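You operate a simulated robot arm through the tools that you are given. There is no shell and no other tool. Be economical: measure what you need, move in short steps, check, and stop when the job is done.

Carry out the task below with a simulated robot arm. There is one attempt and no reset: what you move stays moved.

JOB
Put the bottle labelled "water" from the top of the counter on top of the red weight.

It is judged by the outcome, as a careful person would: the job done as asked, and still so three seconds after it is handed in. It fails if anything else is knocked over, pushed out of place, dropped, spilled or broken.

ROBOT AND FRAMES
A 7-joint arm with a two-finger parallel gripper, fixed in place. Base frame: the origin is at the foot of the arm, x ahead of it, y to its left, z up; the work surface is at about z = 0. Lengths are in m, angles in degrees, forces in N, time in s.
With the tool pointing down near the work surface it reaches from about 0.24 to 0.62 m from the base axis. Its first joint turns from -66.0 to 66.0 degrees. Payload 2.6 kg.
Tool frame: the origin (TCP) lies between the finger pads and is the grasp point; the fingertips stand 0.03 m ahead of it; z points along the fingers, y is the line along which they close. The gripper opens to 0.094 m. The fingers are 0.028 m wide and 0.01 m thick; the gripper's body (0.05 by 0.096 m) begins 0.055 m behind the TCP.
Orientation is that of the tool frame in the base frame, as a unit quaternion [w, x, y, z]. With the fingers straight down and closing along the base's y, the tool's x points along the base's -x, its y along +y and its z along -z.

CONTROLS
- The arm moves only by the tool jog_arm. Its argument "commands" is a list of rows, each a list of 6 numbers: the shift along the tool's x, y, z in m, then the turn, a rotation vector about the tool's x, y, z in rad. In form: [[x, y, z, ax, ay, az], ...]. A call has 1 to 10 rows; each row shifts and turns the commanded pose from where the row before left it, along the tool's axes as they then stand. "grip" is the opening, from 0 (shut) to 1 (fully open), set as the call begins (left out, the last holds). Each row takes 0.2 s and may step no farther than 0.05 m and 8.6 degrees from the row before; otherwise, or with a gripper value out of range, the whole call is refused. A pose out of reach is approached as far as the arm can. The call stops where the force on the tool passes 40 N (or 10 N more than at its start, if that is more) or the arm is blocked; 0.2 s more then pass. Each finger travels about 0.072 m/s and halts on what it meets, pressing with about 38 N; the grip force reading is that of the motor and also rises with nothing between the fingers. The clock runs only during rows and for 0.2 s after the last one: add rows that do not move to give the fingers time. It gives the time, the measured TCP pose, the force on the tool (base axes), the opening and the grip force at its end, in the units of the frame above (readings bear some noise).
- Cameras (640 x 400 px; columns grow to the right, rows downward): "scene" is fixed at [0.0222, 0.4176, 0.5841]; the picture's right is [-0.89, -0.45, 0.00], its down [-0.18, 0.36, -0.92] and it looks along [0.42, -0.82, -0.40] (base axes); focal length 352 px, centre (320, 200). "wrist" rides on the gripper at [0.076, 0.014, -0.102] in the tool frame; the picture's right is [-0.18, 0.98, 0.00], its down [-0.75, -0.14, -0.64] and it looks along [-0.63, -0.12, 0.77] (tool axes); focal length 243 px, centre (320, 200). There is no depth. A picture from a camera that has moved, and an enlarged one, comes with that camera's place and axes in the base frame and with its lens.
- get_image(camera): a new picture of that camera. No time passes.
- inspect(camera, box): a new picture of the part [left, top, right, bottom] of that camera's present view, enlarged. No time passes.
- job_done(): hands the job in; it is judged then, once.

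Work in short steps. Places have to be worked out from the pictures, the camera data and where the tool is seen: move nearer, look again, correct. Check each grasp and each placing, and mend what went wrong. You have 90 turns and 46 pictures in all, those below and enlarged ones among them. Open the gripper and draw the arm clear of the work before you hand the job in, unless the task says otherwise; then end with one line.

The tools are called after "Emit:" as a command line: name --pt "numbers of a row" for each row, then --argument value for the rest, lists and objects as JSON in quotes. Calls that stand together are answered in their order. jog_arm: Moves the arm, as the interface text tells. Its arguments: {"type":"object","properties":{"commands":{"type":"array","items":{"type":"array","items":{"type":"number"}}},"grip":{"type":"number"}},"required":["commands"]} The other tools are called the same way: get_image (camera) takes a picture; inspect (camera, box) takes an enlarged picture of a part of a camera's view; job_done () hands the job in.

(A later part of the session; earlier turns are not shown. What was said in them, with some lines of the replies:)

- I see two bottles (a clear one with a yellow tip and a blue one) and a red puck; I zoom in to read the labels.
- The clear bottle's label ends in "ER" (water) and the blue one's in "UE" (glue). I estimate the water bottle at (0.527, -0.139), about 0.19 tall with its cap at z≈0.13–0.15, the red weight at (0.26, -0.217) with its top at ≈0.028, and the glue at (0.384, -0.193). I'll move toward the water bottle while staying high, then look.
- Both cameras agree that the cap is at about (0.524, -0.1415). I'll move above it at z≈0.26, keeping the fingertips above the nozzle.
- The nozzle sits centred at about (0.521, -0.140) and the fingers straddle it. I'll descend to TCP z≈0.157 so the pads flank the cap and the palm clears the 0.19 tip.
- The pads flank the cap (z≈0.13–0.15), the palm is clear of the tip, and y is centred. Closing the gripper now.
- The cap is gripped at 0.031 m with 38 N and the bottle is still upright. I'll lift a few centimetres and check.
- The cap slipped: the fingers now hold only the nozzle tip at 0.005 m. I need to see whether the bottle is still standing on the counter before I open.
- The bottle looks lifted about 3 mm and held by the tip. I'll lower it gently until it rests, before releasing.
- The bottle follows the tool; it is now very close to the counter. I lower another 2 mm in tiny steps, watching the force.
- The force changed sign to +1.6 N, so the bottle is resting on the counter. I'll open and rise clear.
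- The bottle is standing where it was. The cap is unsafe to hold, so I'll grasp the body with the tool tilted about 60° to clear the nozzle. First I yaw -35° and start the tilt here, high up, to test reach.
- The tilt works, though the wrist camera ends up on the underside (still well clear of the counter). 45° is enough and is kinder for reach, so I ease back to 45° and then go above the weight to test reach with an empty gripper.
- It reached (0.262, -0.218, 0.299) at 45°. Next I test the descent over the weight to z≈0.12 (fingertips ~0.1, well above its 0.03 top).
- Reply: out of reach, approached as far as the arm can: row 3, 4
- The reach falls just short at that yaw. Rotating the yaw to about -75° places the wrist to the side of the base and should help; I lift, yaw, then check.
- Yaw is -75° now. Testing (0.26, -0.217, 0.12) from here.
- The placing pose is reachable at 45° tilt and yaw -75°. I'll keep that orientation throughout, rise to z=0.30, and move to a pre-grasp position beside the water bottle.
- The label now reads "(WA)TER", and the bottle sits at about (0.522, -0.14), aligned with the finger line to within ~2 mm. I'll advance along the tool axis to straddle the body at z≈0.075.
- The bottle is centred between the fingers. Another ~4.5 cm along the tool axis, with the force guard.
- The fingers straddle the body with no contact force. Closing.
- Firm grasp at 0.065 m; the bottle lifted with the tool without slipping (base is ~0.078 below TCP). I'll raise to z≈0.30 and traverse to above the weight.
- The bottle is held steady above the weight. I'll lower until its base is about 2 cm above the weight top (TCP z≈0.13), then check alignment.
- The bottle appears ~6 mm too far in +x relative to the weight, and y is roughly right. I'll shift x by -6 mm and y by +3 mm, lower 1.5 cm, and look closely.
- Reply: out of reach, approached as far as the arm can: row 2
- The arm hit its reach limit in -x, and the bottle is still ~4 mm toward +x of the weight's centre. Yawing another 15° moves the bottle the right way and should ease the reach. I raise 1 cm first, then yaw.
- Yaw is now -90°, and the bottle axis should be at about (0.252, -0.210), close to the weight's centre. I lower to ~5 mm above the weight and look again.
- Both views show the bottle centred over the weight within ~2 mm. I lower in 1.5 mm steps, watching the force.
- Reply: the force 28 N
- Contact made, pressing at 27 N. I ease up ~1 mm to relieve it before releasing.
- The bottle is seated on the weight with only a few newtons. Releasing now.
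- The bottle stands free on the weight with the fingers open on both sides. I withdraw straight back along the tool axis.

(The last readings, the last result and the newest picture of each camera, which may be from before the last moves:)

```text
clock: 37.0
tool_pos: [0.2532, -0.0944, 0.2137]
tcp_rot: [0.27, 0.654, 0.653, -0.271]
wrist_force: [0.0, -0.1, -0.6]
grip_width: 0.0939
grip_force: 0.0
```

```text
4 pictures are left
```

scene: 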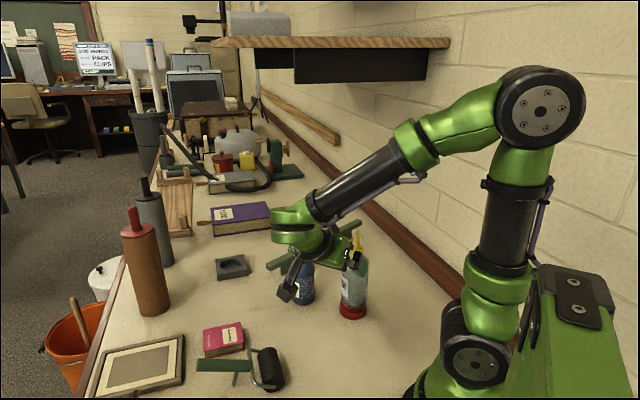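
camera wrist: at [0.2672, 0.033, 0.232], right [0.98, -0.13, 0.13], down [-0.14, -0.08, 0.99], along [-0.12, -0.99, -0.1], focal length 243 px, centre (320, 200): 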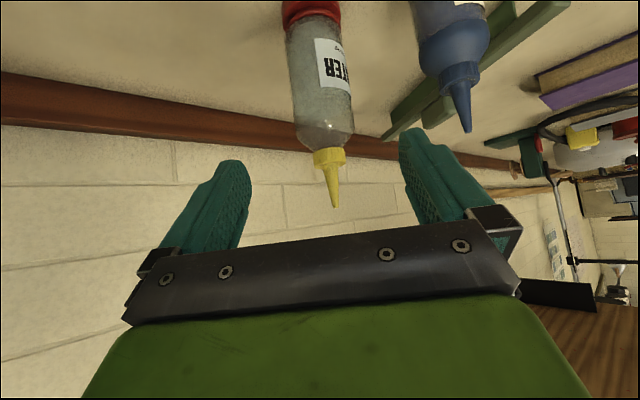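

The bottle stands upright and the hand is clear of it. I'll draw back farther and do a last check.

Emit:
jog_arm --pt "-0.009 0 -0.0336 0 0 0" --pt "-0.009 0 -0.0336 0 0 0" --pt "-0.009 0 -0.0336 0 0 0" --pt "-0.009 0 -0.0336 0 0 0" --pt "0 0 0 0 0 0"

Emit:
get_image --camera "scene"

Emit:
get_image --camera "wrist"

```text
clock: 38.2
tool_pos: [0.2521, -0.0237, 0.3351]
tcp_rot: [0.271, 0.653, 0.654, -0.271]
wrist_force: [-0.2, -0.1, -0.8]
grip_width: 0.0941
grip_force: 0.0
```

```text
3 pictures are left
```

scene: 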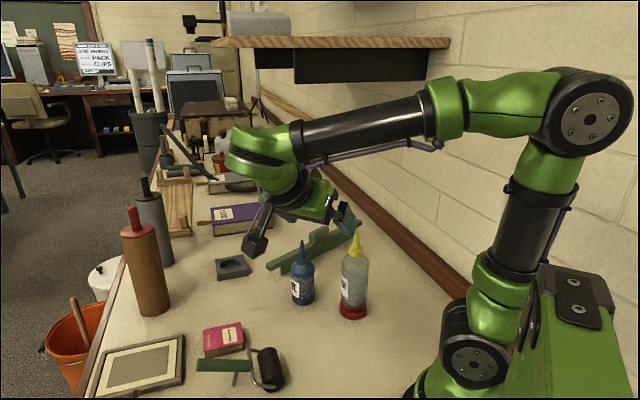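

```text
2 pictures are left
camera wrist: at [0.2667, 0.1026, 0.3521], right [0.98, -0.13, 0.13], down [-0.14, -0.08, 0.99], along [-0.12, -0.99, -0.1], focal length 243 px, centre (320, 200)
```

wrist: 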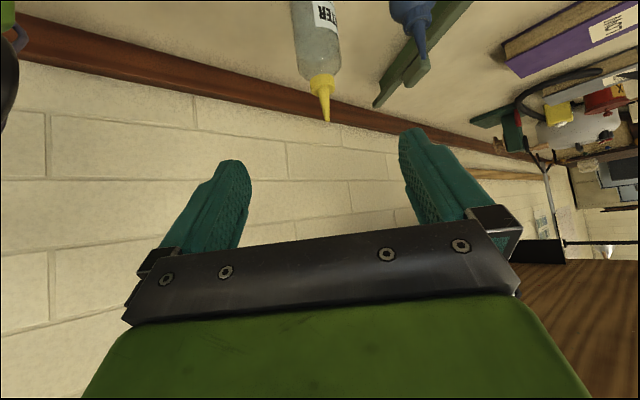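

The water bottle stands upright on the red weight, nothing else has moved, and the arm is clear with the gripper open. Handing in.

Emit:
job_done

```text
The job is handed in.
```

The bottle labelled "water" is standing upright on the red weight, nothing else looks moved, and the arm is clear with the gripper open; my first grip on its cap slipped, but the bottle stayed upright and I re-gripped it by the body.
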